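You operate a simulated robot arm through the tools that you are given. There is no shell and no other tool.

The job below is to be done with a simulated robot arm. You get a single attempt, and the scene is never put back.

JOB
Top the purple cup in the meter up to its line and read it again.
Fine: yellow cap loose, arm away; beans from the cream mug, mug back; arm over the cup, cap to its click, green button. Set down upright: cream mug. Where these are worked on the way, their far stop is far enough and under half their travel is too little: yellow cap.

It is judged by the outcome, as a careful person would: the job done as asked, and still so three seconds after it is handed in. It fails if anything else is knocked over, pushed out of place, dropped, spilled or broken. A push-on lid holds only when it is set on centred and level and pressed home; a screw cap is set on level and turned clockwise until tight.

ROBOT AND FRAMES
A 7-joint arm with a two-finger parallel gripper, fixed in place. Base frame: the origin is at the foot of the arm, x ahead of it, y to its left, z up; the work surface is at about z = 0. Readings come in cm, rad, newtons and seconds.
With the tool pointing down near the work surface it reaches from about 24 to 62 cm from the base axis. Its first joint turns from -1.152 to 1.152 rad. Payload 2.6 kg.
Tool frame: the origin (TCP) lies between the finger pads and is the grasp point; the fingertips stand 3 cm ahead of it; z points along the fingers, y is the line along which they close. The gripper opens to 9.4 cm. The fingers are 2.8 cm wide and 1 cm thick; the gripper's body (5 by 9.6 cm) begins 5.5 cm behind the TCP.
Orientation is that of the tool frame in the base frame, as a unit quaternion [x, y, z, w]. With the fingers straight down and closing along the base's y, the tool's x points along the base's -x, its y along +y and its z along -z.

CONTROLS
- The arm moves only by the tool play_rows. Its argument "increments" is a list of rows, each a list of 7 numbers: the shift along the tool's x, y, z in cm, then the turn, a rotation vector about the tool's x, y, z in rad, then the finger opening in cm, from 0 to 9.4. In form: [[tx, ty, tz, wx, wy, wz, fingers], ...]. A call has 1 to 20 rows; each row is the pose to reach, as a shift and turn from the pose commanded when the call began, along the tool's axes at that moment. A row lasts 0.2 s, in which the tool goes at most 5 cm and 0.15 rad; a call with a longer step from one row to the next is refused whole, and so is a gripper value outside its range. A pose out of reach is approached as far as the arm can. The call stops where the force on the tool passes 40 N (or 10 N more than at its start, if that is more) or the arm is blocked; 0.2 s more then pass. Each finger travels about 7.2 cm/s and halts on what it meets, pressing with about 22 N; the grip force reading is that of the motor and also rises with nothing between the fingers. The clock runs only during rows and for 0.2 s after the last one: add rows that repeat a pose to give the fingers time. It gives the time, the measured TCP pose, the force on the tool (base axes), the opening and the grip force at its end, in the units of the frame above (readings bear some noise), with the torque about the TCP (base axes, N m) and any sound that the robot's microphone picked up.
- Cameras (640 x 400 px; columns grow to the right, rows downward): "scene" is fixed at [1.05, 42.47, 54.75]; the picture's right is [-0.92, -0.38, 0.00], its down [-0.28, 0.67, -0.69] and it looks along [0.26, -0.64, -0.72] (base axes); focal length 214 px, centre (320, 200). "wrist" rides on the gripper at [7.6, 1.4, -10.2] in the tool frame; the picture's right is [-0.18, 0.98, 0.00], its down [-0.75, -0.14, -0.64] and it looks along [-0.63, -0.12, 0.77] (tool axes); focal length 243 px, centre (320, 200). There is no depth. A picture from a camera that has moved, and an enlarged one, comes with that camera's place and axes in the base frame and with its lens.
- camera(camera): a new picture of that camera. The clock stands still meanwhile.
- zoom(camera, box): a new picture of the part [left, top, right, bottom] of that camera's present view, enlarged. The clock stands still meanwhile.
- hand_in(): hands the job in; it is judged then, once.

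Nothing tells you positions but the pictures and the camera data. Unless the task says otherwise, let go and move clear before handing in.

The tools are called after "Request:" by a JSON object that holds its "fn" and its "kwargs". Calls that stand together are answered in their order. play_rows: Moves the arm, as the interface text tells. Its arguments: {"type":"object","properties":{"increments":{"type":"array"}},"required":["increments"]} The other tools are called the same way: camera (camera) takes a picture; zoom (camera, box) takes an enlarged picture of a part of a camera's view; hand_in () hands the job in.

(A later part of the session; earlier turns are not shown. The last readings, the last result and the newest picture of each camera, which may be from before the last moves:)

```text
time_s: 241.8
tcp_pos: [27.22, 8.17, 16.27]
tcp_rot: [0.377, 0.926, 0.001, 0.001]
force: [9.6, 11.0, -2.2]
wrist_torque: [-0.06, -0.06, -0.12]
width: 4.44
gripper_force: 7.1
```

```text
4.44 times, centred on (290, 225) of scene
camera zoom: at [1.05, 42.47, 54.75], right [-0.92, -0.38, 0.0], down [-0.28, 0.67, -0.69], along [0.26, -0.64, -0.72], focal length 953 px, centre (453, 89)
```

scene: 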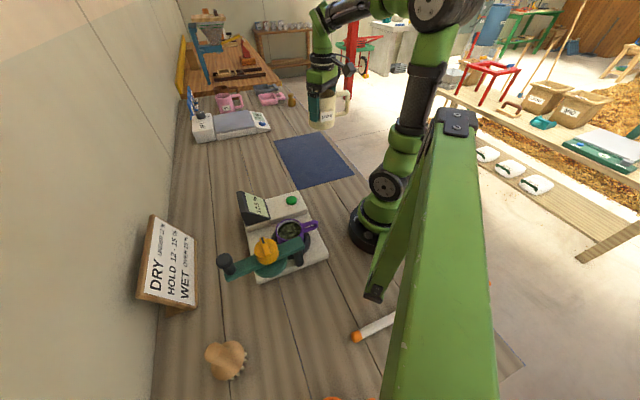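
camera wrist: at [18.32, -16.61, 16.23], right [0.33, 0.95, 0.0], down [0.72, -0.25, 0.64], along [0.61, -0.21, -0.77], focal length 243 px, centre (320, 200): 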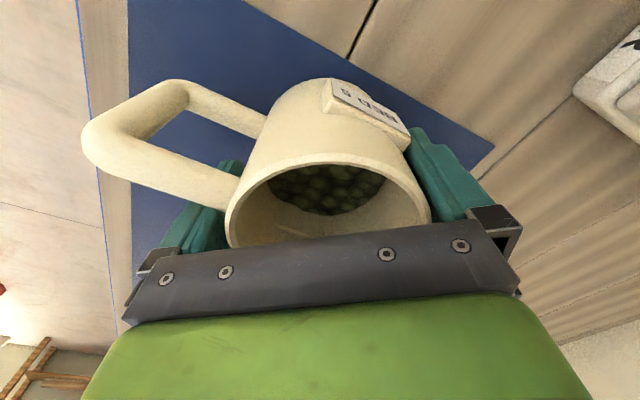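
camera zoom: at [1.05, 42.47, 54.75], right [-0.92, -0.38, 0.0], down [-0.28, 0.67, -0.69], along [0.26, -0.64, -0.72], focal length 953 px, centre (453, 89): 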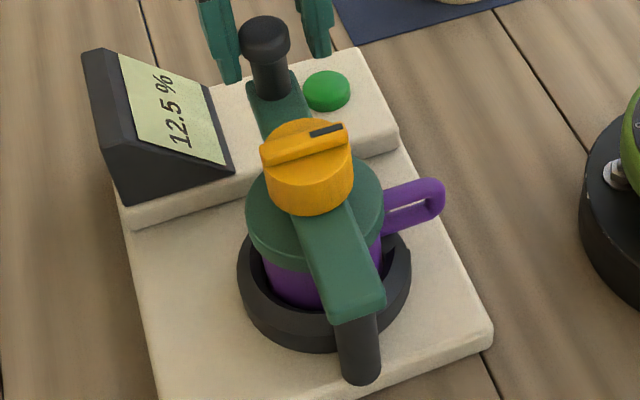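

Request:
{"fn": "play_rows", "kwargs": {"increments": [[0, 0.1, 0, 0, 0, 0, 4.8], [0, 0.2, 0, 0, 0, 0, 5.8], [0, 0.2, -3.5, 0, 0, 0, 5.8], [0, 0.2, -7, 0, 0, 0, 5.8], [0.8, 0.25, -8, 0, 0, -0.146, 5], [1.6, 0.3, -8, 0, 0, -0.292, 4], [2.4, 0.3, -8, 0, 0, -0.438, 3.4], [3.2, 0.35, -8, 0, 0, -0.584, 3.4], [4.0, 0.35, -8, 0, 0, -0.73, 3.4], [4.8, 0.4, -8, 0, 0, -0.876, 3.4], [5.6, 0.4, -8, 0, 0, -1.022, 3.4], [6.4, 0.45, -8, 0, 0, -1.168, 3.4], [7.2, 0.45, -8, 0, 0, -1.314, 3.4], [8.0, 0.5, -8, 0, 0, -1.46, 3.4], [8.85, 0.5, -8, 0, 0, -1.6, 3.4], [8.85, 0.5, -6, 0, 0, -1.6, 3.4], [8.85, 0.5, -4, 0, 0, -1.6, 3.4], [8.85, 0.5, -4, 0, 0, -1.6, 3.4]]}}

Request:
{"fn": "zoom", "kwargs": {"camera": "wrist", "box": [220, 60, 420, 240]}}

Request:
{"fn": "zoom", "kwargs": {"camera": "scene", "box": [250, 180, 330, 270]}}

```text
time_s: 245.6
tcp_pos: [21.07, 14.61, 19.87]
tcp_rot: [-0.4, 0.916, 0.0, 0.0]
force: [0.4, 0.5, -0.1]
wrist_torque: [-0.02, 0.02, -0.01]
width: 3.39
gripper_force: 0.1
```

```text
2.22 times, centred on (320, 150) of wrist
camera zoom: at [14.86, 9.77, 30.27], right [-0.6, 0.8, 0.0], down [0.61, 0.46, 0.64], along [0.51, 0.38, -0.77], focal length 539 px, centre (320, 311)
```

zoom: 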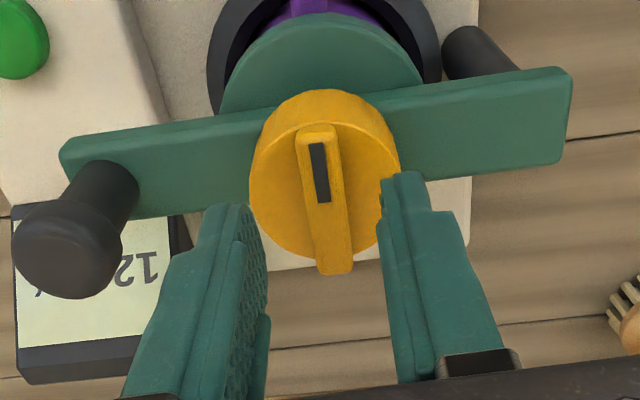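

```text
4.44 times, centred on (290, 225) of scene
camera zoom: at [1.05, 42.47, 54.75], right [-0.92, -0.38, 0.0], down [-0.28, 0.67, -0.69], along [0.26, -0.64, -0.72], focal length 953 px, centre (453, 89)
```

zoom: 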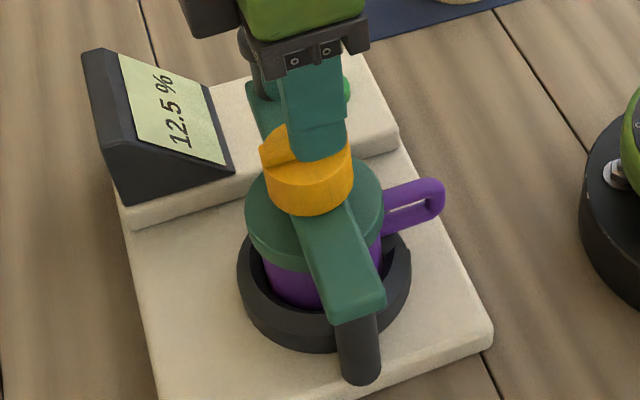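

Request:
{"fn": "play_rows", "kwargs": {"increments": [[0.05, 0.1, 0.6, 0, 0, 0.05, 3.0], [0.05, 0.1, 1.1, 0, 0, 0.07, 2.6], [0.05, 0.1, 1.5, 0, 0, 0.07, 2.0], [0.05, 0.1, 1.6, 0, 0, 0.07, 1.6], [0.05, 0.1, 1.6, 0, 0, 0.07, 1.5]]}}

Request:
{"fn": "zoom", "kwargs": {"camera": "wrist", "box": [260, 100, 380, 220]}}

```text
time_s: 246.8
tcp_pos: [20.97, 14.6, 18.51]
tcp_rot: [-0.369, 0.93, 0.0, 0.0]
force: [0.6, 0.3, 0.6]
wrist_torque: [0.02, -0.01, -0.03]
width: 1.51
gripper_force: 0.1
```

```text
3.33 times, centred on (320, 160) of wrist
camera zoom: at [14.5, 10.26, 28.88], right [-0.54, 0.84, 0.0], down [0.65, 0.41, 0.64], along [0.54, 0.35, -0.77], focal length 809 px, centre (320, 333)
```

zoom: 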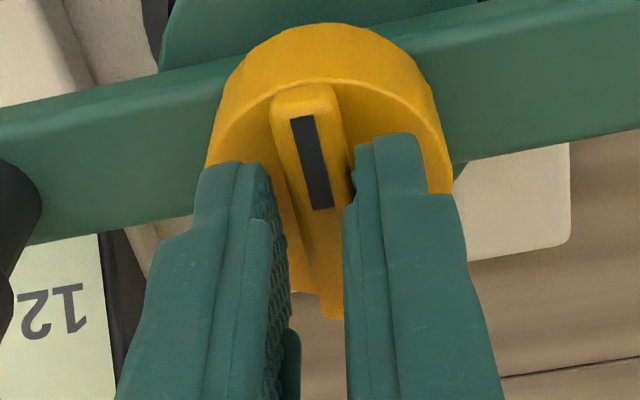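

Ridge captured. I'll turn clockwise through the full stroke, holding at the end to listen.

Request:
{"fn": "play_rows", "kwargs": {"increments": [[0, 0, 0.08, 0, 0, 0.14, 1.5], [0, 0, 0.08, 0, 0, 0.28, 1.5], [0, 0, 0.08, 0, 0, 0.42, 1.5], [0, 0, 0.08, 0, 0, 0.56, 1.5], [0, 0, 0.08, 0, 0, 0.7, 1.5], [0, 0, 0.08, 0, 0, 0.84, 1.5], [0, 0, 0.08, 0, 0, 0.98, 1.5], [0, 0, 0.08, 0, 0, 1.12, 1.5], [0, 0, 0.08, 0, 0, 1.26, 1.5], [0, 0, 0.08, 0, 0, 1.4, 1.5], [0, 0, 0.08, 0, 0, 1.52, 1.5], [0, 0, 0.08, 0, 0, 1.6, 1.5], [0, 0, 0.08, 0, 0, 1.68, 1.5], [0, 0, 0.08, 0, 0, 1.74, 1.5], [0, 0, 0.08, 0, 0, 1.78, 1.5], [0, 0, 0.08, 0, 0, 1.78, 1.5], [0, 0, 0.08, 0, 0, 1.78, 1.5]]}}

Request:
{"fn": "zoom", "kwargs": {"camera": "wrist", "box": [260, 100, 380, 220]}}

Request:
{"fn": "zoom", "kwargs": {"camera": "scene", "box": [250, 180, 330, 270]}}

```text
time_s: 250.3
tcp_pos: [21.22, 14.63, 18.59]
tcp_rot: [0.49, 0.872, 0.0, 0.001]
force: [7.1, 16.2, 2.8]
wrist_torque: [0.38, -0.2, 0.32]
width: 2.26
gripper_force: 6.7
```

```text
3.33 times, centred on (320, 160) of wrist
camera zoom: at [18.34, 21.79, 28.83], right [0.94, 0.35, 0.0], down [0.27, -0.72, 0.64], along [0.23, -0.6, -0.77], focal length 809 px, centre (320, 333)
```

zoom: 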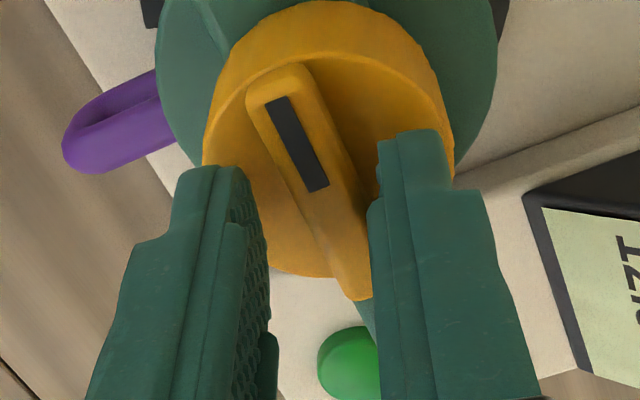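

```text
4.44 times, centred on (290, 225) of scene
camera zoom: at [1.05, 42.47, 54.75], right [-0.92, -0.38, 0.0], down [-0.28, 0.67, -0.69], along [0.26, -0.64, -0.72], focal length 953 px, centre (453, 89)
```

zoom: 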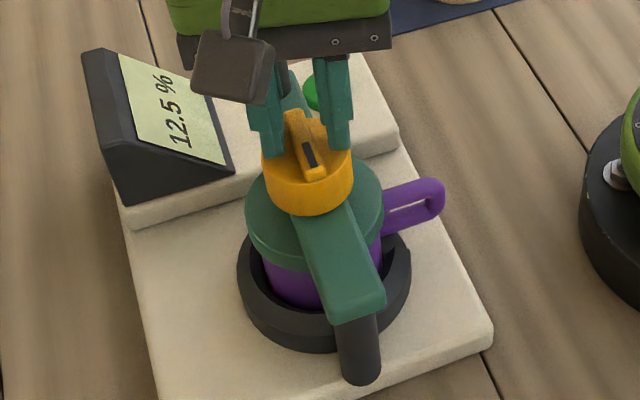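

Nothing yet, but the fingers were off the ridge's centre and the torque was low. I'll shift to centre, clamp the ridge and press it home.

Request:
{"fn": "play_rows", "kwargs": {"increments": [[0.2, 0, 0, 0, 0, -0.08, 2.2], [0.4, 0.02, 0, 0, 0, -0.14, 2.0], [0.4, 0.02, 0.05, 0, 0, -0.14, 1.4], [0.4, 0.02, 0.05, 0, 0, -0.14, 0.6], [0.4, 0.02, 0.05, 0, 0, -0.14, 0.4], [0.4, 0.02, 0.05, 0, 0, -0.08, 0.4], [0.4, 0.02, 0.05, 0, 0, -0.02, 0.4], [0.4, 0.02, 0.05, 0, 0, -0.02, 0.4], [0.4, 0.02, 0.05, 0, 0, -0.02, 0.4]]}}

Request:
{"fn": "zoom", "kwargs": {"camera": "wrist", "box": [260, 100, 380, 220]}}

Request:
{"fn": "zoom", "kwargs": {"camera": "scene", "box": [250, 180, 330, 270]}}

```text
time_s: 252.3
tcp_pos: [20.99, 15.1, 18.45]
tcp_rot: [0.48, 0.877, 0.003, 0.001]
force: [17.8, 17.6, -6.3]
wrist_torque: [0.38, -0.34, 0.4]
width: 1.85
gripper_force: 12.5
```

```text
3.33 times, centred on (320, 160) of wrist
camera zoom: at [17.98, 22.08, 28.75], right [0.93, 0.37, 0.01], down [0.28, -0.71, 0.64], along [0.24, -0.59, -0.77], focal length 809 px, centre (320, 333)
```

zoom: 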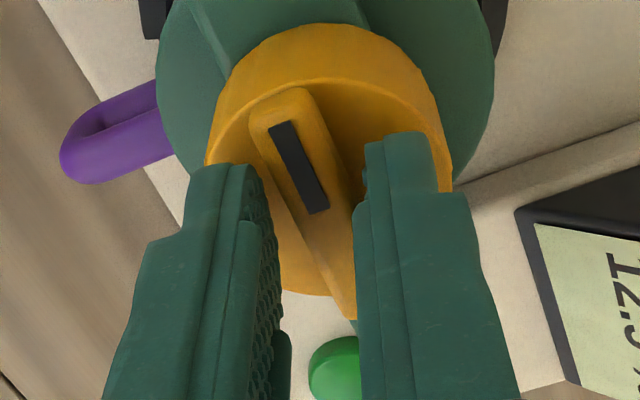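

```text
4.44 times, centred on (290, 225) of scene
camera zoom: at [1.06, 42.47, 54.75], right [-0.92, -0.38, 0.0], down [-0.28, 0.67, -0.69], along [0.26, -0.64, -0.72], focal length 953 px, centre (453, 89)
```

zoom: 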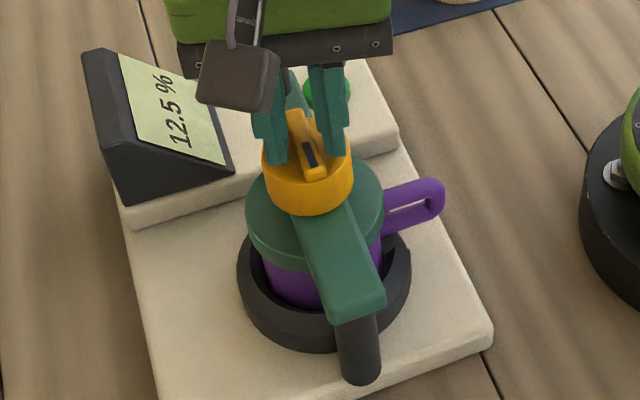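

Request:
{"fn": "play_rows", "kwargs": {"increments": [[0, 0.1, 0, 0, 0, 0, 0.4], [0, 0.2, 0, 0, 0, 0, 0.4], [0, 0.22, 0, 0, 0, 0.03, 0.4], [0, 0.22, 0, 0, 0, 0.06, 0.4], [0, 0.22, 0, 0, 0, 0.06, 0.4], [0, 0.22, 0, 0, 0, 0.06, 0.4]]}}

Request:
{"fn": "zoom", "kwargs": {"camera": "wrist", "box": [260, 100, 380, 220]}}

Request:
{"fn": "zoom", "kwargs": {"camera": "scene", "box": [250, 180, 330, 270]}}

```text
time_s: 253.8
tcp_pos: [20.93, 15.01, 18.46]
tcp_rot: [0.507, 0.862, -0.001, 0.0]
force: [-3.0, -5.3, 21.9]
wrist_torque: [-0.67, -0.52, 1.78]
width: 1.9
gripper_force: 45.3
```

```text
3.33 times, centred on (320, 160) of wrist
camera zoom: at [18.53, 22.32, 28.72], right [0.95, 0.32, 0.0], down [0.24, -0.73, 0.64], along [0.2, -0.61, -0.77], focal length 809 px, centre (320, 333)
```

zoom: 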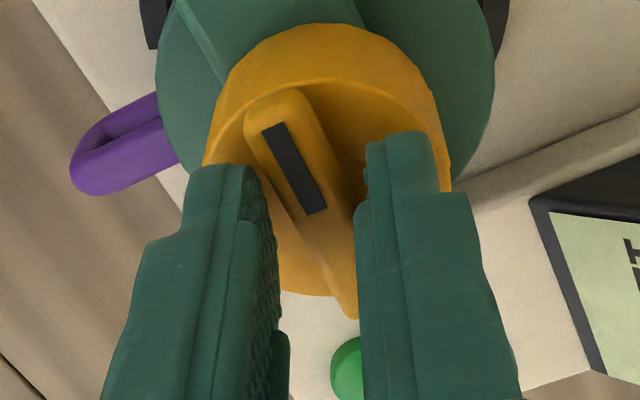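

```text
4.44 times, centred on (290, 225) of scene
camera zoom: at [1.05, 42.47, 54.76], right [-0.92, -0.38, 0.0], down [-0.28, 0.67, -0.69], along [0.26, -0.64, -0.72], focal length 953 px, centre (453, 89)
```

zoom: 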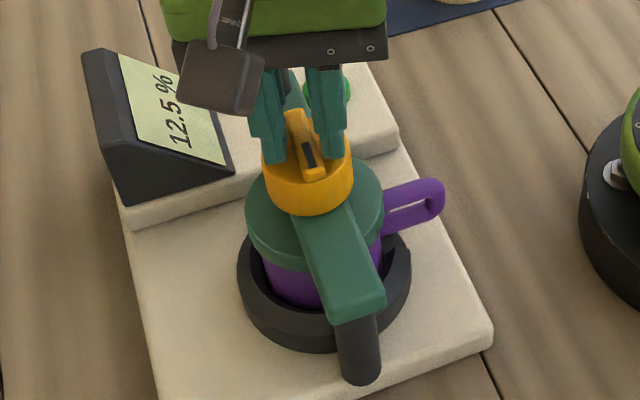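

Full torque, arm seated, level on the line, and still silent. While holding the cap home I'll ease the arm slowly across its seat position, in case it was resting slightly beyond the exact centre.

Request:
{"fn": "play_rows", "kwargs": {"increments": [[0, 0, 0, 0, 0, -0.1, 0.4], [0, 0.03, 0, 0, 0, -0.12, 0.4], [0, 0.06, 0, 0, 0, -0.12, 0.4], [0, 0.09, 0, 0, 0, -0.12, 0.4], [0, 0.12, 0, 0, 0, -0.12, 0.4], [0, 0.15, 0, 0, 0, -0.12, 0.4], [0, 0.18, 0, 0, 0, -0.12, 0.4], [0, 0.21, 0, 0, 0, -0.12, 0.4], [0, 0.24, 0, 0, 0, -0.12, 0.4]]}}

Request:
{"fn": "zoom", "kwargs": {"camera": "scene", "box": [250, 180, 330, 270]}}

```text
time_s: 255.3
tcp_pos: [21.07, 15.04, 18.32]
tcp_rot: [0.454, 0.891, -0.003, -0.003]
force: [-4.9, -8.0, 11.1]
wrist_torque: [0.45, 0.54, 1.22]
width: 1.54
gripper_force: 45.2
stopped in row 7: the force on the tool passed its limit at 42 N (the readings are from after the stop); the commanded pose is now the measured one
```

```text
4.44 times, centred on (290, 225) of scene
camera zoom: at [1.05, 42.47, 54.76], right [-0.92, -0.38, 0.0], down [-0.28, 0.67, -0.69], along [0.26, -0.64, -0.72], focal length 953 px, centre (453, 89)
```

zoom: 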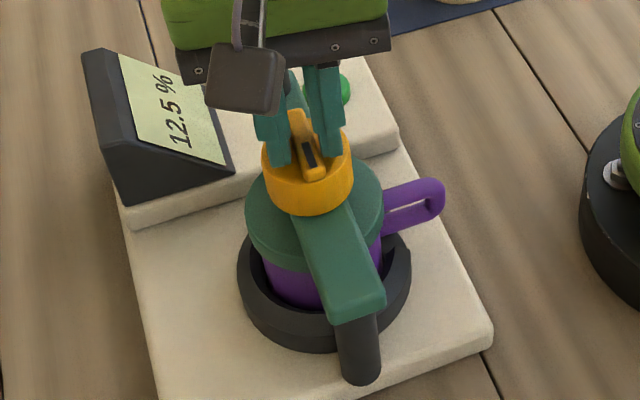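

Interesting: pushing outward with over 40 N at the cap did not move the arm this time, so it may be clamped now. I'll release and test it at the knob.

Request:
{"fn": "play_rows", "kwargs": {"increments": [[0, 0, 0, 0, 0, 0, 2.4], [0, 0, 0, 0, 0, 0, 3.6], [0, 0, 0, 0, 0, 0, 3.6], [0, 0, -2, 0, 0, 0, 4], [0, 0, -6, 0, 0, 0, 5.5]]}}

Request:
{"fn": "zoom", "kwargs": {"camera": "scene", "box": [250, 180, 330, 270]}}

Request:
{"fn": "zoom", "kwargs": {"camera": "scene", "box": [275, 195, 305, 225]}}

```text
time_s: 256.5
tcp_pos: [20.86, 15.01, 24.8]
tcp_rot: [0.456, 0.89, -0.003, -0.003]
force: [-0.6, -0.4, 0.0]
wrist_torque: [0.0, -0.02, -0.02]
width: 5.49
gripper_force: 0.0
```

```text
4.44 times, centred on (290, 225) of scene
camera zoom: at [1.05, 42.47, 54.75], right [-0.92, -0.38, 0.0], down [-0.28, 0.67, -0.69], along [0.26, -0.64, -0.72], focal length 953 px, centre (453, 89)
```

zoom: 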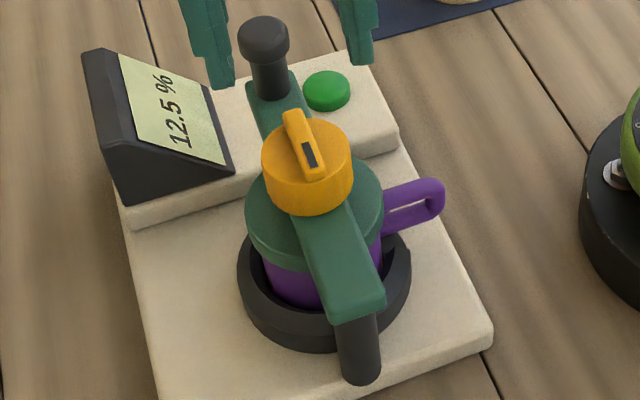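

```text
13.33 times, centred on (290, 210) of scene
camera zoom: at [1.05, 42.47, 54.75], right [-0.92, -0.38, 0.0], down [-0.28, 0.67, -0.69], along [0.26, -0.64, -0.72], focal length 2860 px, centre (720, 67)
```

zoom: 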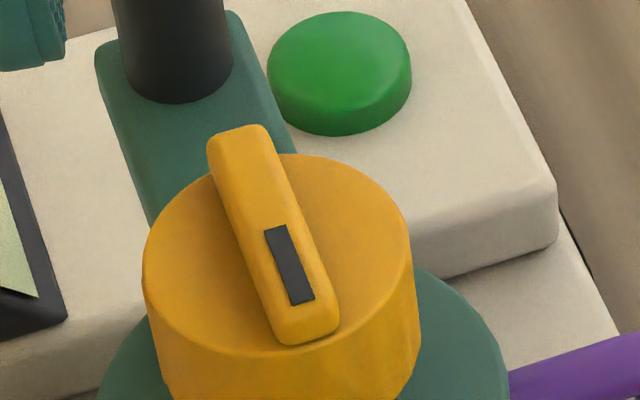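

Request:
{"fn": "play_rows", "kwargs": {"increments": [[-2, 0.35, 0, 0, 0, -0.06, 5.5], [-4.5, 0.8, 0, 0, 0, -0.12, 5.5], [-7, 1.2, 0, 0, 0, -0.17, 5.5], [-8.43, 1.44, 0, 0, 0, -0.17, 5.5], [-8.43, 1.44, 2.5, 0, 0, -0.17, 5.5], [-8.43, 1.44, 5, 0, 0, -0.17, 5.5], [-8.43, 1.44, 7, 0, 0, -0.17, 5.5], [-8.43, 1.44, 8.4, 0, 0, -0.17, 5.5], [-8.43, 1.44, 8.4, 0, 0, -0.17, 4.4], [-8.43, 1.44, 8.4, 0, 0, -0.17, 3.6], [-8.43, 1.44, 8.4, 0, 0, -0.17, 3.6]]}}

Request:
{"fn": "play_rows", "kwargs": {"increments": [[0, 0.2, 0, 0, 0, 0, 3.6], [0, 0.4, 0, 0, 0, 0, 3.6]]}}

Request:
{"fn": "play_rows", "kwargs": {"increments": [[0, 0.15, 0, 0, 0, 0, 3.6], [0, 0.3, 0, 0, 0, 0, 3.6]]}}

Request:
{"fn": "zoom", "kwargs": {"camera": "wrist", "box": [220, 80, 420, 260]}}

Request:
{"fn": "zoom", "kwargs": {"camera": "scene", "box": [250, 180, 330, 270]}}

```text
time_s: 258.9
tcp_pos: [26.95, 9.03, 16.07]
tcp_rot: [0.378, 0.926, -0.002, -0.003]
force: [0.6, -0.6, -1.4]
wrist_torque: [0.03, -0.01, 0.02]
width: 3.58
gripper_force: 0.0
```

```text
time_s: 259.5
tcp_pos: [27.34, 9.29, 16.0]
tcp_rot: [0.38, 0.925, -0.004, -0.003]
force: [-1.2, -1.1, -0.5]
wrist_torque: [0.0, -0.03, 0.01]
width: 3.7
gripper_force: 0.9
```

```text
time_s: 260.1
tcp_pos: [27.56, 9.7, 16.1]
tcp_rot: [0.379, 0.925, -0.003, -0.003]
force: [-3.7, -2.6, -1.6]
wrist_torque: [0.03, 0.0, 0.02]
width: 3.82
gripper_force: 2.0
```

```text
2.22 times, centred on (320, 170) of wrist
camera zoom: at [23.21, 15.92, 26.32], right [0.82, 0.57, -0.01], down [0.44, -0.63, 0.64], along [0.36, -0.53, -0.77], focal length 539 px, centre (320, 267)
```

zoom: 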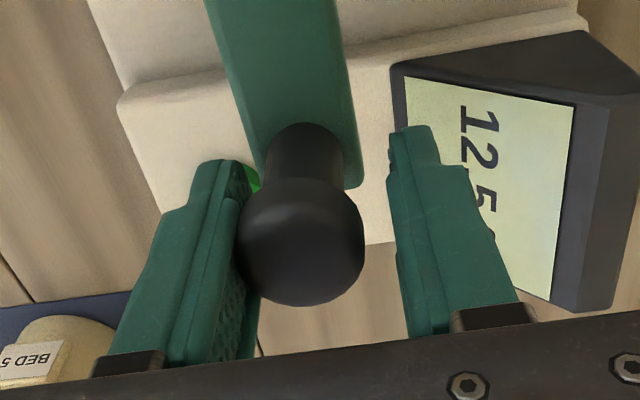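

```text
4.44 times, centred on (290, 225) of scene
camera zoom: at [1.05, 42.47, 54.75], right [-0.92, -0.38, 0.0], down [-0.28, 0.67, -0.69], along [0.26, -0.64, -0.72], focal length 953 px, centre (453, 89)
```

zoom: 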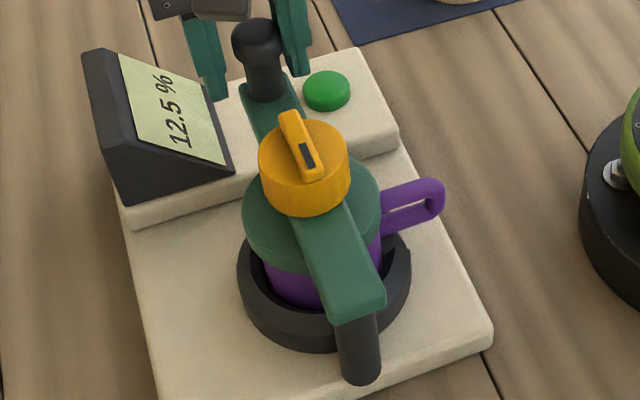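

The arm still slides at about 4 N, so that tells me nothing more. A better check is whether the meter itself senses the cap: I'll seat the arm, loosen the cap, press the button and see what the display says, then close up and read properly.

Request:
{"fn": "play_rows", "kwargs": {"increments": [[0, -0.4, 0, 0, 0, 0, 3.6], [0, -0.8, 0, 0, 0, 0, 3.6], [0, -1.1, 0, 0, 0, 0, 3.6], [0, -1.35, 0, 0, 0, 0, 3.6]]}}

Request:
{"fn": "zoom", "kwargs": {"camera": "scene", "box": [250, 180, 330, 270]}}

```text
time_s: 261.1
tcp_pos: [26.71, 8.55, 16.13]
tcp_rot: [0.379, 0.925, -0.002, -0.002]
force: [5.3, 5.6, -2.0]
wrist_torque: [-0.06, 0.01, -0.01]
width: 4.05
gripper_force: 3.8
```

```text
4.44 times, centred on (290, 225) of scene
camera zoom: at [1.05, 42.47, 54.75], right [-0.92, -0.38, 0.0], down [-0.28, 0.67, -0.69], along [0.26, -0.64, -0.72], focal length 953 px, centre (453, 89)
```

zoom: 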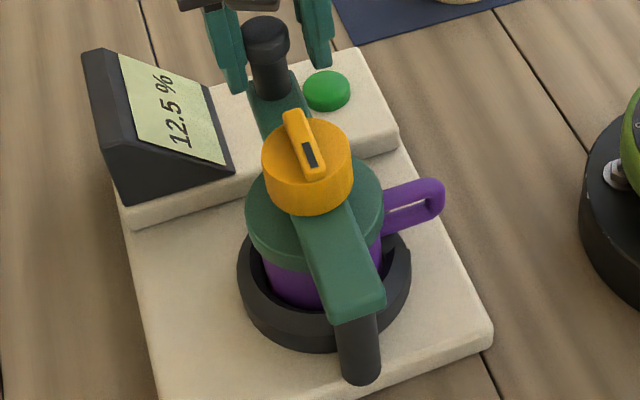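

Request:
{"fn": "play_rows", "kwargs": {"increments": [[0, 0.1, 0, 0, 0, 0, 4.8], [0, 0.15, 0, 0, 0, 0, 5.8], [0, 0.15, -3.5, 0, 0, 0, 5.8], [0, 0.15, -7, 0, 0, 0, 5.8], [-0.4, -0.3, -8, 0, 0, -0.1425, 5], [-0.8, -0.7, -8, 0, 0, -0.285, 4], [-1.25, -1.1, -8, 0, 0, -0.4275, 3], [-1.7, -1.5, -8, 0, 0, -0.57, 2], [-2.15, -1.9, -8, 0, 0, -0.7125, 1], [-2.6, -2.3, -8, 0, 0, -0.855, 0], [-3.05, -2.7, -8, 0, 0, -0.9975, 0], [-3.5, -3.1, -8, 0, 0, -1.14, 0], [-3.95, -3.5, -8, 0, 0, -1.2825, 0], [-4.4, -3.8, -8, 0, 0, -1.425, 0], [-4.67, -4.04, -8, 0, 0, -1.567, 0], [-4.67, -4.04, -5, 0, 0, -1.567, 0], [-4.67, -4.04, -1, 0, 0, -1.567, 0], [-4.67, -4.04, 2.3, 0, 0, -1.567, 0], [-4.67, -4.04, 2.3, 0, 0, -1.567, 0]]}}

Request:
{"fn": "camera", "kwargs": {"camera": "wrist"}}

Request:
{"fn": "zoom", "kwargs": {"camera": "scene", "box": [230, 150, 330, 250]}}

```text
time_s: 265.1
tcp_pos: [27.2, 2.7, 13.75]
tcp_rot: [-0.385, 0.923, 0.0, -0.003]
force: [-0.5, 0.6, -0.4]
wrist_torque: [0.0, 0.0, -0.02]
width: 0.03
gripper_force: 22.3
```

```text
taken
camera wrist: at [20.84, -1.87, 24.12], right [-0.57, 0.82, 0.0], down [0.64, 0.44, 0.64], along [0.52, 0.36, -0.77], focal length 243 px, centre (320, 200)
```

wrist: 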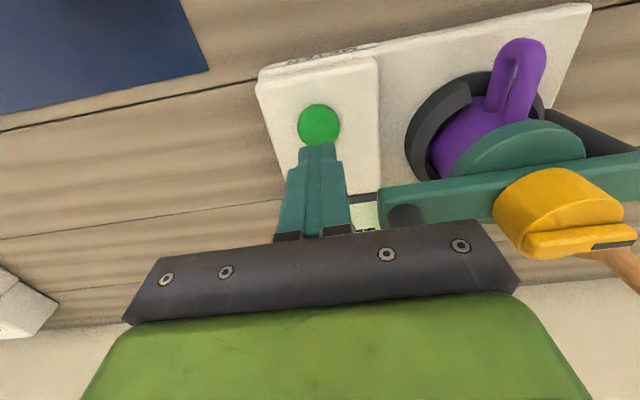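

```text
4.00 times, centred on (280, 200) of scene
camera zoom: at [1.05, 42.47, 54.75], right [-0.92, -0.38, 0.0], down [-0.28, 0.67, -0.69], along [0.26, -0.64, -0.72], focal length 858 px, centre (480, 200)
```

zoom: 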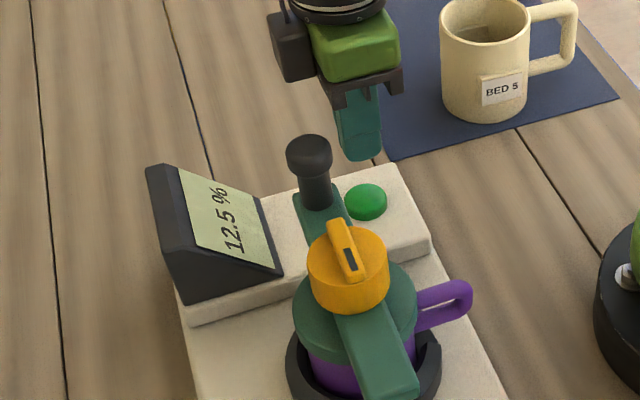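

Request:
{"fn": "play_rows", "kwargs": {"increments": [[0, 0, 2, 0, 0, 0, 0], [0, 0, 4, 0, 0, 0, 0], [0, 0, 4.6, 0, 0, 0, 0], [0, 0, 4.85, 0, 0, 0, 0], [0, 0, 5.1, 0, 0, 0, 0], [0, 0, 5.25, 0, 0, 0, 0]]}}

Request:
{"fn": "zoom", "kwargs": {"camera": "scene", "box": [230, 150, 330, 250]}}

```text
time_s: 266.5
tcp_pos: [27.12, 2.43, 8.38]
tcp_rot: [-0.384, 0.923, 0.0, -0.002]
force: [-1.7, 0.8, 11.6]
wrist_torque: [0.11, 0.0, 0.08]
width: 0.01
gripper_force: 21.8
heard: click
```

```text
4.00 times, centred on (280, 200) of scene
camera zoom: at [1.05, 42.47, 54.76], right [-0.92, -0.38, 0.0], down [-0.28, 0.67, -0.69], along [0.26, -0.64, -0.72], focal length 858 px, centre (480, 200)
```

zoom: 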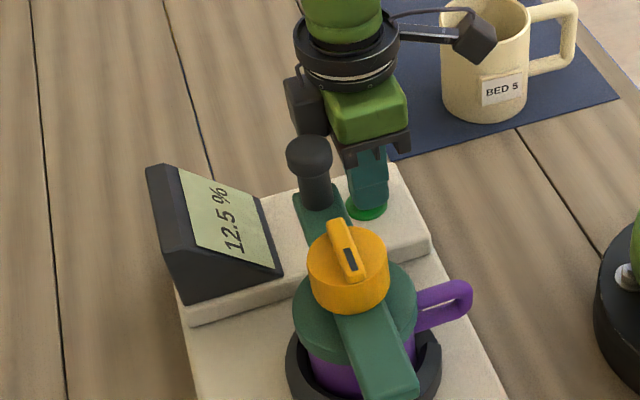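

The reading is 12.5 % again, with a click from the button. I'll now loosen the cap and press once more, to see whether the meter notices the cap.

Request:
{"fn": "play_rows", "kwargs": {"increments": [[0, 0, -1, 0, 0, 0, 0], [0, 0, -4, 0, 0, 0, 0], [0, 0, -8, 0, 0, 0, 0], [0, 0, -12, 0, 0, 0, 0], [0, 0, -15.5, 0, 0, 0, 0], [-0.45, 1.3, -15.5, 0, 0, 0.147, 1], [-0.9, 2.6, -15.5, 0, 0, 0.294, 2], [-1.35, 3.9, -15.5, 0, 0, 0.441, 3], [-1.8, 5.2, -15.5, 0, 0, 0.588, 3.4], [-2.25, 6.5, -15.5, 0, 0, 0.735, 3.4], [-2.7, 7.8, -15.5, 0, 0, 0.882, 3.4], [-3.15, 9.1, -15.5, 0, 0, 1.029, 3.4], [-3.6, 10.4, -15.5, 0, 0, 1.176, 3.4], [-4.05, 11.7, -15.5, 0, 0, 1.323, 3.4], [-4.54, 13.0, -15.5, 0, 0, 1.47, 3.4], [-4.54, 13.0, -14, 0, 0, 1.6, 3.4], [-4.54, 13.0, -11.5, 0, 0, 1.6, 3.4], [-4.54, 13.0, -11.5, 0, 0, 1.6, 3.4]]}}

Request:
{"fn": "zoom", "kwargs": {"camera": "wrist", "box": [220, 60, 420, 240]}}

```text
time_s: 270.3
tcp_pos: [21.21, 14.85, 20.1]
tcp_rot: [0.395, 0.919, -0.003, -0.003]
force: [1.2, -0.2, 0.1]
wrist_torque: [-0.01, -0.04, 0.03]
width: 3.43
gripper_force: 0.0
```

```text
2.22 times, centred on (320, 150) of wrist
camera zoom: at [16.97, 21.3, 30.41], right [0.84, 0.54, -0.01], down [0.42, -0.64, 0.64], along [0.34, -0.54, -0.77], focal length 539 px, centre (320, 311)
```

zoom: 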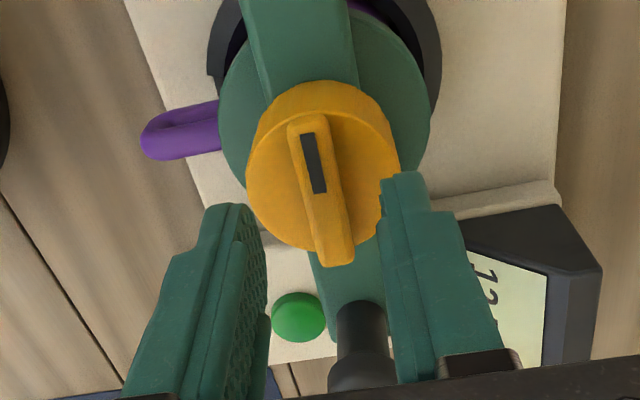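

Request:
{"fn": "play_rows", "kwargs": {"increments": [[0, 0, 0, 0, 0, 0, 5.5], [0, 0.05, 0, 0.005, 0, 0, 7], [0.1, 0.05, 1.2, 0.005, 0, 0, 7], [0.15, 0.05, 2.6, 0.005, 0, 0, 7], [0.15, 0.05, 3.8, 0.005, 0, 0, 7], [0.15, 0.05, 4.1, 0.005, 0, 0, 7], [0.15, 0.05, 4.1, 0.005, 0, 0, 5.6], [0.15, 0.05, 4.1, 0.005, 0, 0, 4.8], [0.15, 0.05, 4.1, 0.005, 0, 0, 4.0], [0.15, 0.05, 4.1, 0.005, 0, 0, 4.0]]}}

Request:
{"fn": "zoom", "kwargs": {"camera": "wrist", "box": [220, 80, 420, 260]}}

Request:
{"fn": "zoom", "kwargs": {"camera": "scene", "box": [250, 180, 330, 270]}}

```text
time_s: 272.5
tcp_pos: [21.13, 14.94, 15.87]
tcp_rot: [0.394, 0.919, -0.005, -0.004]
force: [-0.6, 0.3, -6.0]
wrist_torque: [0.63, -0.57, -0.01]
width: 4.76
gripper_force: 45.2
```

```text
2.22 times, centred on (320, 170) of wrist
camera zoom: at [16.99, 21.47, 26.21], right [0.84, 0.54, -0.01], down [0.42, -0.64, 0.64], along [0.34, -0.54, -0.77], focal length 539 px, centre (320, 267)
```

zoom: 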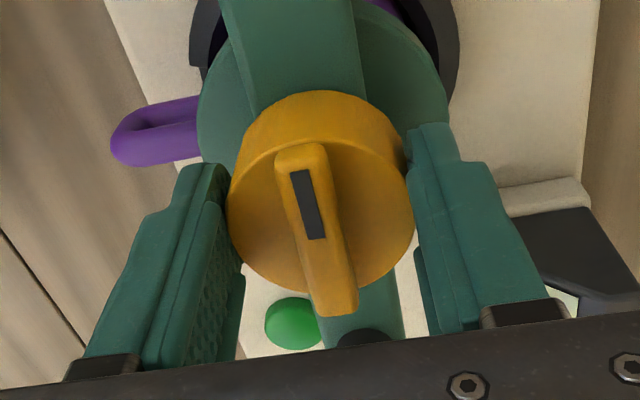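

```text
4.44 times, centred on (290, 225) of scene
camera zoom: at [1.05, 42.47, 54.75], right [-0.92, -0.38, 0.0], down [-0.28, 0.67, -0.69], along [0.26, -0.64, -0.72], focal length 953 px, centre (453, 89)
```

zoom: 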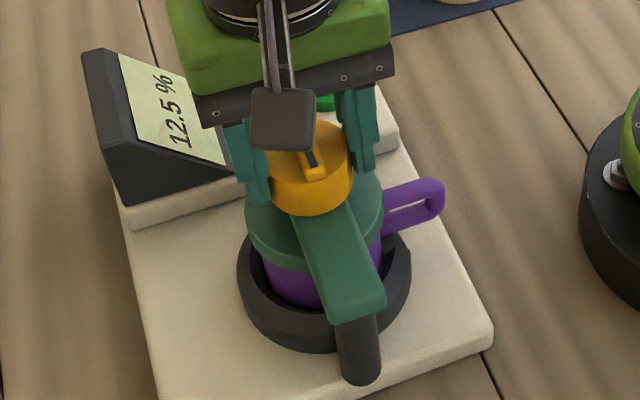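

The body is gripped with no side load and the arm is on its seat. I'll probe the torque: first a little clockwise, then counter-clockwise.

Request:
{"fn": "play_rows", "kwargs": {"increments": [[0, 0, 0, 0, 0, 0.02, 4.0], [0, 0, 0, 0, 0, 0.04, 4.0]]}}

Request:
{"fn": "play_rows", "kwargs": {"increments": [[0, 0, 0, 0, 0, -0.02, 4.0], [0, 0, 0, 0, 0, -0.04, 4.0], [0, 0, 0, 0, 0, -0.06, 4.0]]}}

Request:
{"fn": "play_rows", "kwargs": {"increments": [[0, 0, 0, 0, 0, -0.02, 4.0], [0, 0, 0, 0, 0, -0.04, 4.0]]}}

Request:
{"fn": "play_rows", "kwargs": {"increments": [[0, 0, 0, 0, 0, -0.02, 4.0], [0, 0, 0, 0, 0, -0.04, 4.0]]}}

```text
time_s: 273.1
tcp_pos: [21.14, 15.0, 16.02]
tcp_rot: [0.412, 0.911, -0.005, -0.002]
force: [1.0, 0.2, -3.4]
wrist_torque: [0.49, -0.34, 0.88]
width: 4.74
gripper_force: 45.0
```

```text
time_s: 273.9
tcp_pos: [21.08, 14.91, 15.86]
tcp_rot: [0.386, 0.923, -0.003, -0.003]
force: [3.5, -10.1, 19.7]
wrist_torque: [0.52, 0.3, -0.01]
width: 4.73
gripper_force: 45.2
```

```text
time_s: 274.5
tcp_pos: [21.25, 15.11, 15.93]
tcp_rot: [0.366, 0.931, -0.004, -0.002]
force: [10.6, -7.4, 4.5]
wrist_torque: [0.48, -1.28, 0.0]
width: 4.73
gripper_force: 45.6
```

```text
time_s: 275.1
tcp_pos: [21.2, 15.03, 15.86]
tcp_rot: [0.347, 0.938, -0.005, -0.002]
force: [14.9, -13.2, 2.5]
wrist_torque: [0.2, -1.51, -0.04]
width: 4.76
gripper_force: 45.6
```

There's a hard stop clockwise and no holding detent when backing off. I'll try one brisk clockwise turn onto the stop, in case the latch needs a firm motion.

Request:
{"fn": "play_rows", "kwargs": {"increments": [[-0.03, 0, 0, 0, 0, -0.15, 4.0], [-0.03, 0, 0, 0, 0, -0.3, 4.0], [-0.03, 0, 0, 0, 0, -0.45, 4.0], [-0.03, 0, 0, 0, 0, -0.6, 4.0], [-0.03, 0, 0, 0, 0, -0.6, 4.0], [-0.03, 0, 0, 0, 0, -0.45, 4.0], [-0.03, 0, 0, 0, 0, -0.3, 4.0], [-0.03, 0, 0, 0, 0, -0.15, 4.0], [-0.03, 0, 0, 0, 0, 0, 4.0], [-0.03, 0, 0, 0, 0, 0.15, 4.0], [-0.03, 0, 0, 0, 0, 0.2, 4.0], [-0.03, 0, 0, 0, 0, 0.2, 4.0], [-0.03, 0, 0, 0, 0, 0.2, 4.0]]}}

Request:
{"fn": "zoom", "kwargs": {"camera": "wrist", "box": [220, 80, 420, 260]}}

```text
time_s: 277.9
tcp_pos: [20.92, 15.16, 15.76]
tcp_rot: [0.44, 0.898, -0.005, -0.006]
force: [-1.5, 15.6, 9.8]
wrist_torque: [0.67, -0.65, 0.25]
width: 4.71
gripper_force: 44.6
```

```text
2.22 times, centred on (320, 170) of wrist
camera zoom: at [17.61, 21.94, 26.13], right [0.89, 0.46, -0.01], down [0.36, -0.68, 0.64], along [0.28, -0.57, -0.77], focal length 539 px, centre (320, 267)
```

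zoom: 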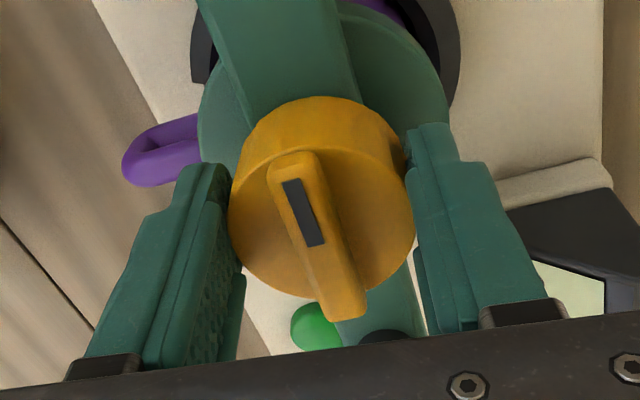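

Request:
{"fn": "play_rows", "kwargs": {"increments": [[0, 0, 0, 0, 0, 0.05, 4.0], [0, 0, 0, 0, 0, 0.1, 4.0], [0, 0, 0, 0, 0, 0.14, 4.0], [0, 0, 0, 0, 0, 0.14, 4.0], [0, 0, 0, 0, 0, 0.14, 4.0], [0, 0, 0, 0, 0, 0.14, 4.0], [0, 0, 0, 0, 0, 0.14, 4.0], [0, 0, 0, 0, 0, 0.14, 4.0], [0, 0, 0, 0, 0, 0.14, 4.0], [0, 0, 0, 0, 0, 0.14, 4.0], [0, 0, 0, 0, 0, 0.14, 4.0], [0, 0, 0, 0, 0, 0.14, 4.0], [0, 0, 0, 0, 0, 0.14, 4.0], [0, 0, 0, 0, 0, 0.14, 4.0], [0, 0, 0, 0, 0, 0.14, 4.0]]}}

Request:
{"fn": "zoom", "kwargs": {"camera": "scene", "box": [250, 180, 330, 270]}}

```text
time_s: 281.1
tcp_pos: [21.09, 14.87, 15.8]
tcp_rot: [0.501, 0.866, -0.005, -0.003]
force: [13.3, 1.7, -26.9]
wrist_torque: [0.76, -0.85, 0.4]
width: 4.61
gripper_force: 45.1
```

```text
4.44 times, centred on (290, 225) of scene
camera zoom: at [1.06, 42.47, 54.75], right [-0.92, -0.38, 0.0], down [-0.28, 0.67, -0.69], along [0.26, -0.64, -0.72], focal length 953 px, centre (453, 89)
```

zoom: 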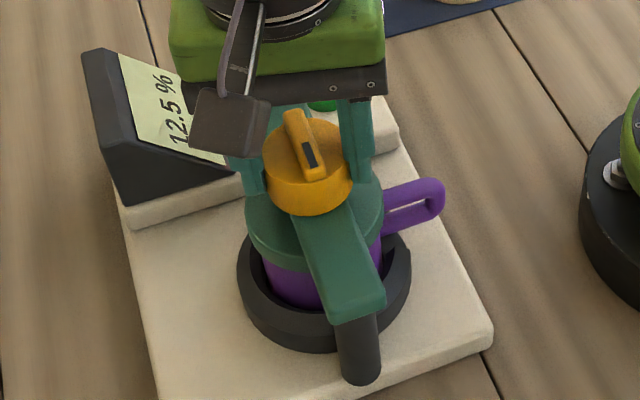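

Still silent. I'll use the meter as a sensor: loosen the cap well past half, press the button, and compare the reading.

Request:
{"fn": "play_rows", "kwargs": {"increments": [[0, 0, 0, 0, 0, -0.12, 4.0], [0, 0, 0, 0, 0, -0.24, 4.0], [0, 0, 0, 0, 0, -0.36, 4.0], [0, 0, 0, 0, 0, -0.48, 4.0], [0, 0, 0, 0, 0, -0.6, 4.0], [0, 0, 0, 0, 0, -0.72, 4.0], [0, 0, 0, 0, 0, -0.84, 4.0], [0, 0, 0, 0, 0, -0.96, 4.0], [0, 0, 0, 0, 0, -1.08, 4.0], [0, 0, 0, 0, 0, -1.2, 4.0], [0, 0, 0, 0, 0, -1.32, 4.0]]}}

Request:
{"fn": "zoom", "kwargs": {"camera": "scene", "box": [250, 180, 330, 270]}}

```text
time_s: 283.5
tcp_pos: [21.16, 14.98, 15.92]
tcp_rot: [-0.136, 0.991, -0.003, -0.005]
force: [17.6, -18.2, -13.5]
wrist_torque: [0.8, -1.0, -0.03]
width: 4.62
gripper_force: 44.8
```

```text
4.44 times, centred on (290, 225) of scene
camera zoom: at [1.06, 42.47, 54.75], right [-0.92, -0.38, 0.0], down [-0.28, 0.67, -0.69], along [0.26, -0.64, -0.72], focal length 953 px, centre (453, 89)
```

zoom: 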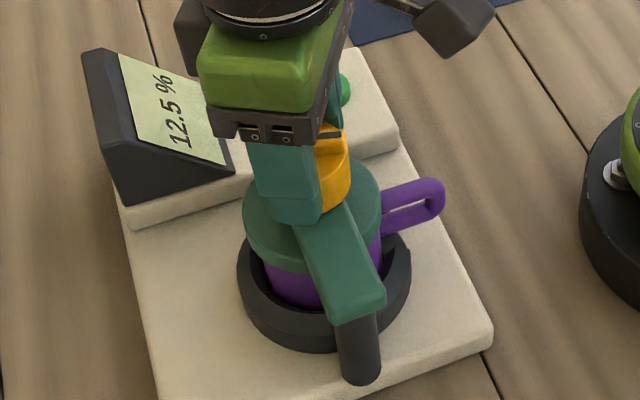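

Request:
{"fn": "play_rows", "kwargs": {"increments": [[0, 0, 0, 0, 0, 0, 5.5], [0, 0, 0, 0, 0, 0, 7], [0, 0, 0, 0, 0, 0, 7], [0, 0, -4, 0, 0, 0, 7], [0, 0, -8, 0, 0, 0, 7], [-0.5, -2.75, -8, 0, 0, -0.104, 5], [-1.0, -5.5, -8, 0, 0, -0.208, 3], [-1.5, -8.25, -8, 0, 0, -0.312, 1], [-2.0, -11.0, -8, 0, 0, -0.416, 0], [-2.43, -13.74, -8, 0, 0, -0.52, 0], [-2.43, -13.74, -5, 0, 0, -0.52, 0], [-2.43, -13.74, -1, 0, 0, -0.52, 0], [-2.43, -13.74, 2.1, 0, 0, -0.52, 0], [-2.43, -13.74, 2.1, 0, 0, -0.52, 0]]}}

Request:
{"fn": "camera", "kwargs": {"camera": "wrist"}}

Request:
{"fn": "zoom", "kwargs": {"camera": "scene", "box": [230, 150, 330, 250]}}

```text
time_s: 286.5
tcp_pos: [27.04, 2.35, 13.82]
tcp_rot: [-0.384, 0.923, 0.0, -0.006]
force: [0.9, 0.3, -0.3]
wrist_torque: [0.01, -0.02, 0.05]
width: 0.02
gripper_force: 21.6
```

```text
taken
camera wrist: at [20.75, -2.12, 24.23], right [-0.57, 0.82, 0.0], down [0.64, 0.44, 0.63], along [0.52, 0.36, -0.77], focal length 243 px, centre (320, 200)
```

wrist: 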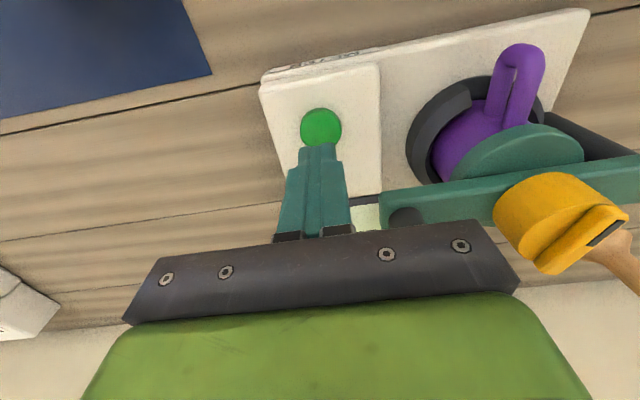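

```text
4.00 times, centred on (280, 200) of scene
camera zoom: at [1.05, 42.47, 54.75], right [-0.92, -0.38, 0.0], down [-0.28, 0.67, -0.69], along [0.26, -0.64, -0.72], focal length 858 px, centre (480, 200)
```

zoom: 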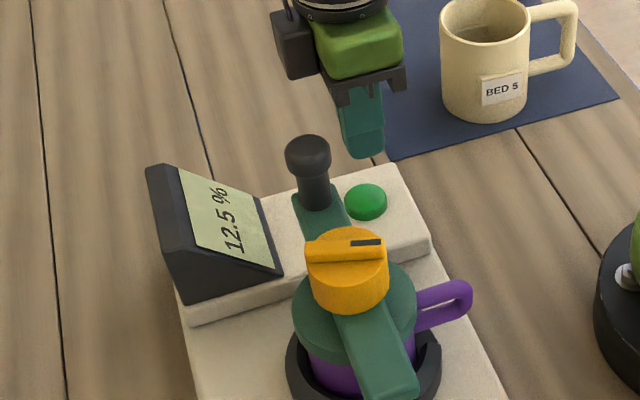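

Request:
{"fn": "play_rows", "kwargs": {"increments": [[0, 0, 2, 0, 0, 0, 0], [0, 0, 4, 0, 0, 0, 0], [0, 0, 4.6, 0, 0, 0, 0], [0, 0, 4.85, 0, 0, 0, 0], [0, 0, 5.1, 0, 0, 0, 0], [0, 0, 5.3, 0, 0, 0, 0]]}}

Request:
{"fn": "zoom", "kwargs": {"camera": "scene", "box": [230, 150, 330, 250]}}

```text
time_s: 287.9
tcp_pos: [27.08, 2.24, 8.5]
tcp_rot: [-0.384, 0.923, -0.001, -0.005]
force: [0.5, 0.0, 7.8]
wrist_torque: [0.03, -0.1, 0.06]
width: 0.0
gripper_force: 21.7
heard: click
```

```text
4.00 times, centred on (280, 200) of scene
camera zoom: at [1.05, 42.47, 54.75], right [-0.92, -0.38, 0.0], down [-0.28, 0.67, -0.69], along [0.26, -0.64, -0.72], focal length 858 px, centre (480, 200)
```

zoom: 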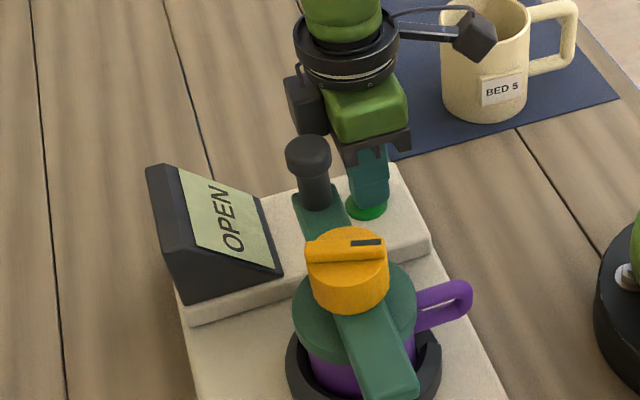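

Very useful: with the cap loose the meter shows "OPEN". So the 12.5 % readings were taken with the meter accepting the cap as closed. I'll turn the cap home again and take the final reading.

Request:
{"fn": "play_rows", "kwargs": {"increments": [[0, 0, -1, 0, 0, 0, 0], [0, 0, -5.5, 0, 0, 0, 0], [0, 0, -10.5, 0, 0, 0, 0], [0, 0, -15.5, 0, 0, 0, 0], [-0.96, 2.64, -15.5, 0.004, 0, 0.1, 1], [-1.92, 5.28, -15.5, 0.004, 0, 0.2, 2.5], [-2.88, 7.92, -15.5, 0.004, 0, 0.3, 3.4], [-3.84, 10.56, -15.5, 0.004, 0, 0.4, 3.4], [-4.81, 13.2, -15.5, 0.004, 0, 0.5, 3.4], [-4.81, 13.2, -13.5, 0.004, 0, 0.5, 3.4], [-4.81, 13.2, -11.5, 0.004, 0, 0.5, 3.4], [-4.81, 13.2, -11.5, 0.004, 0, 0.5, 3.4]]}}

Request:
{"fn": "zoom", "kwargs": {"camera": "wrist", "box": [220, 60, 420, 240]}}

Request:
{"fn": "zoom", "kwargs": {"camera": "scene", "box": [250, 180, 330, 270]}}

```text
time_s: 290.5
tcp_pos: [21.13, 15.05, 20.04]
tcp_rot: [-0.144, 0.99, -0.005, -0.005]
force: [0.3, -0.6, 0.6]
wrist_torque: [0.03, 0.01, 0.02]
width: 3.42
gripper_force: 0.2
```

```text
2.22 times, centred on (320, 150) of wrist
camera zoom: at [13.52, 14.25, 30.29], right [-0.1, 0.99, -0.01], down [0.77, 0.09, 0.63], along [0.63, 0.06, -0.77], focal length 539 px, centre (320, 311)
```

zoom: 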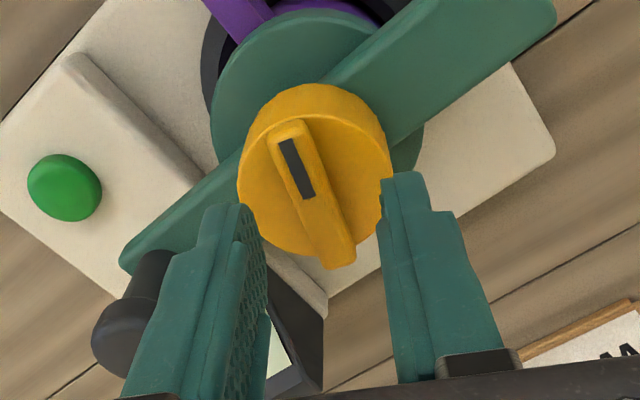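

```text
4.44 times, centred on (290, 225) of scene
camera zoom: at [1.05, 42.47, 54.75], right [-0.92, -0.38, 0.0], down [-0.28, 0.67, -0.69], along [0.26, -0.64, -0.72], focal length 953 px, centre (453, 89)
```

zoom: 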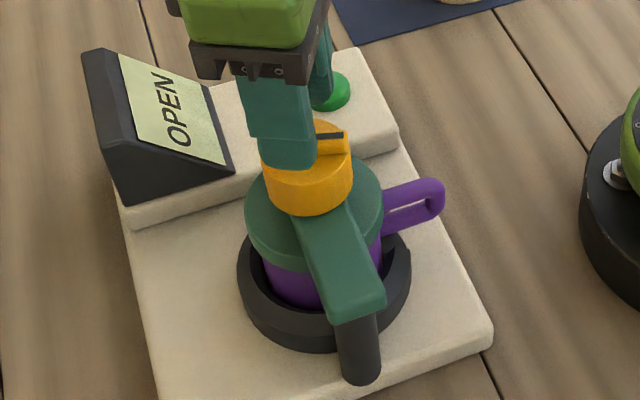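

Request:
{"fn": "play_rows", "kwargs": {"increments": [[0.08, -0.06, 0.6, 0, 0, -0.08, 3.2], [0.15, -0.1, 1.1, 0, 0, -0.15, 2.8], [0.15, -0.1, 1.5, 0, 0, -0.15, 2.4], [0.15, -0.1, 1.7, 0, 0, -0.15, 2.0], [0.15, -0.1, 1.7, 0, 0, -0.15, 1.6]]}}

Request:
{"fn": "zoom", "kwargs": {"camera": "wrist", "box": [260, 100, 380, 220]}}

```text
time_s: 291.7
tcp_pos: [21.03, 15.0, 18.23]
tcp_rot: [-0.219, 0.976, -0.004, -0.005]
force: [-0.1, 0.2, -0.2]
wrist_torque: [-0.02, 0.02, -0.05]
width: 1.58
gripper_force: 0.1
```

```text
3.33 times, centred on (320, 160) of wrist
camera zoom: at [13.59, 12.98, 28.6], right [-0.25, 0.97, -0.01], down [0.75, 0.2, 0.63], along [0.61, 0.15, -0.77], focal length 809 px, centre (320, 333)
```

zoom: 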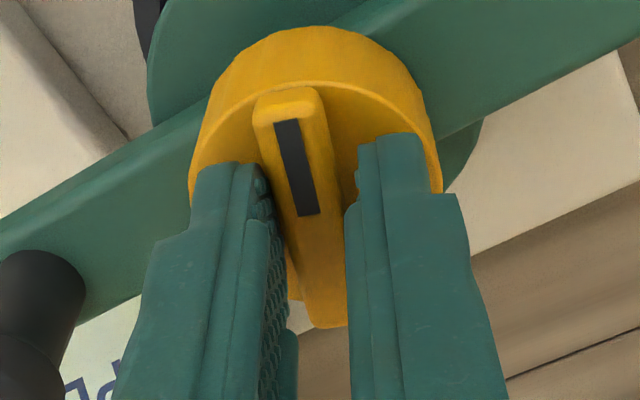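

Request:
{"fn": "play_rows", "kwargs": {"increments": [[0, 0, 0, 0, 0, 0.12, 1.5], [0, 0, 0, 0, 0, 0.24, 1.5], [0, 0, 0, 0, 0, 0.36, 1.5], [0, 0, 0, 0, 0, 0.48, 1.5], [0, 0, 0, 0, 0, 0.6, 1.5], [0, 0, 0, 0, 0, 0.72, 1.5], [0, 0, 0, 0, 0, 0.84, 1.5], [0, 0, 0, 0, 0, 0.96, 1.5], [0, 0, 0, 0, 0, 1.08, 1.5], [0, 0, 0, 0, 0, 1.2, 1.5], [0, 0, 0, 0, 0, 1.3, 1.5], [0, 0, 0, 0, 0, 1.38, 1.5], [0, 0, 0, 0, 0, 1.43, 1.5], [0, 0, 0, 0, 0, 1.43, 1.5]]}}

Request:
{"fn": "zoom", "kwargs": {"camera": "wrist", "box": [260, 100, 380, 220]}}

Request:
{"fn": "zoom", "kwargs": {"camera": "scene", "box": [250, 180, 330, 270]}}

```text
time_s: 294.7
tcp_pos: [20.9, 14.96, 18.29]
tcp_rot: [0.475, 0.88, -0.006, -0.001]
force: [3.6, 9.1, 0.6]
wrist_torque: [0.29, -0.12, 0.18]
width: 1.95
gripper_force: 3.8
```

```text
3.33 times, centred on (320, 160) of wrist
camera zoom: at [18.05, 22.17, 28.48], right [0.92, 0.39, -0.01], down [0.3, -0.7, 0.65], along [0.24, -0.6, -0.76], focal length 809 px, centre (320, 333)
```

zoom: 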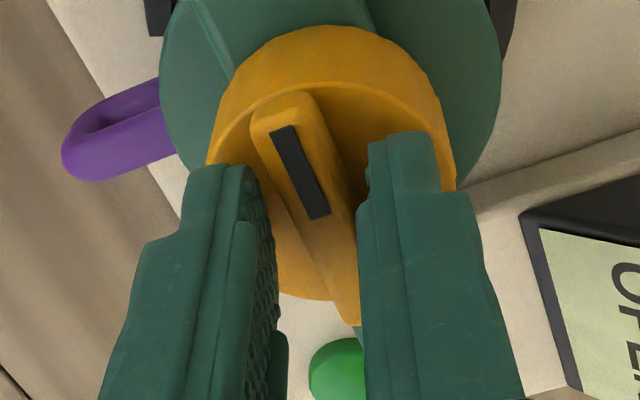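

```text
4.44 times, centred on (290, 225) of scene
camera zoom: at [1.05, 42.47, 54.75], right [-0.92, -0.38, 0.0], down [-0.28, 0.67, -0.69], along [0.26, -0.64, -0.72], focal length 953 px, centre (453, 89)
```

zoom: 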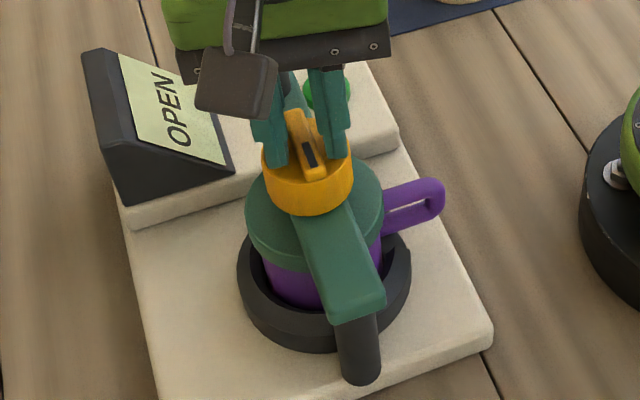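

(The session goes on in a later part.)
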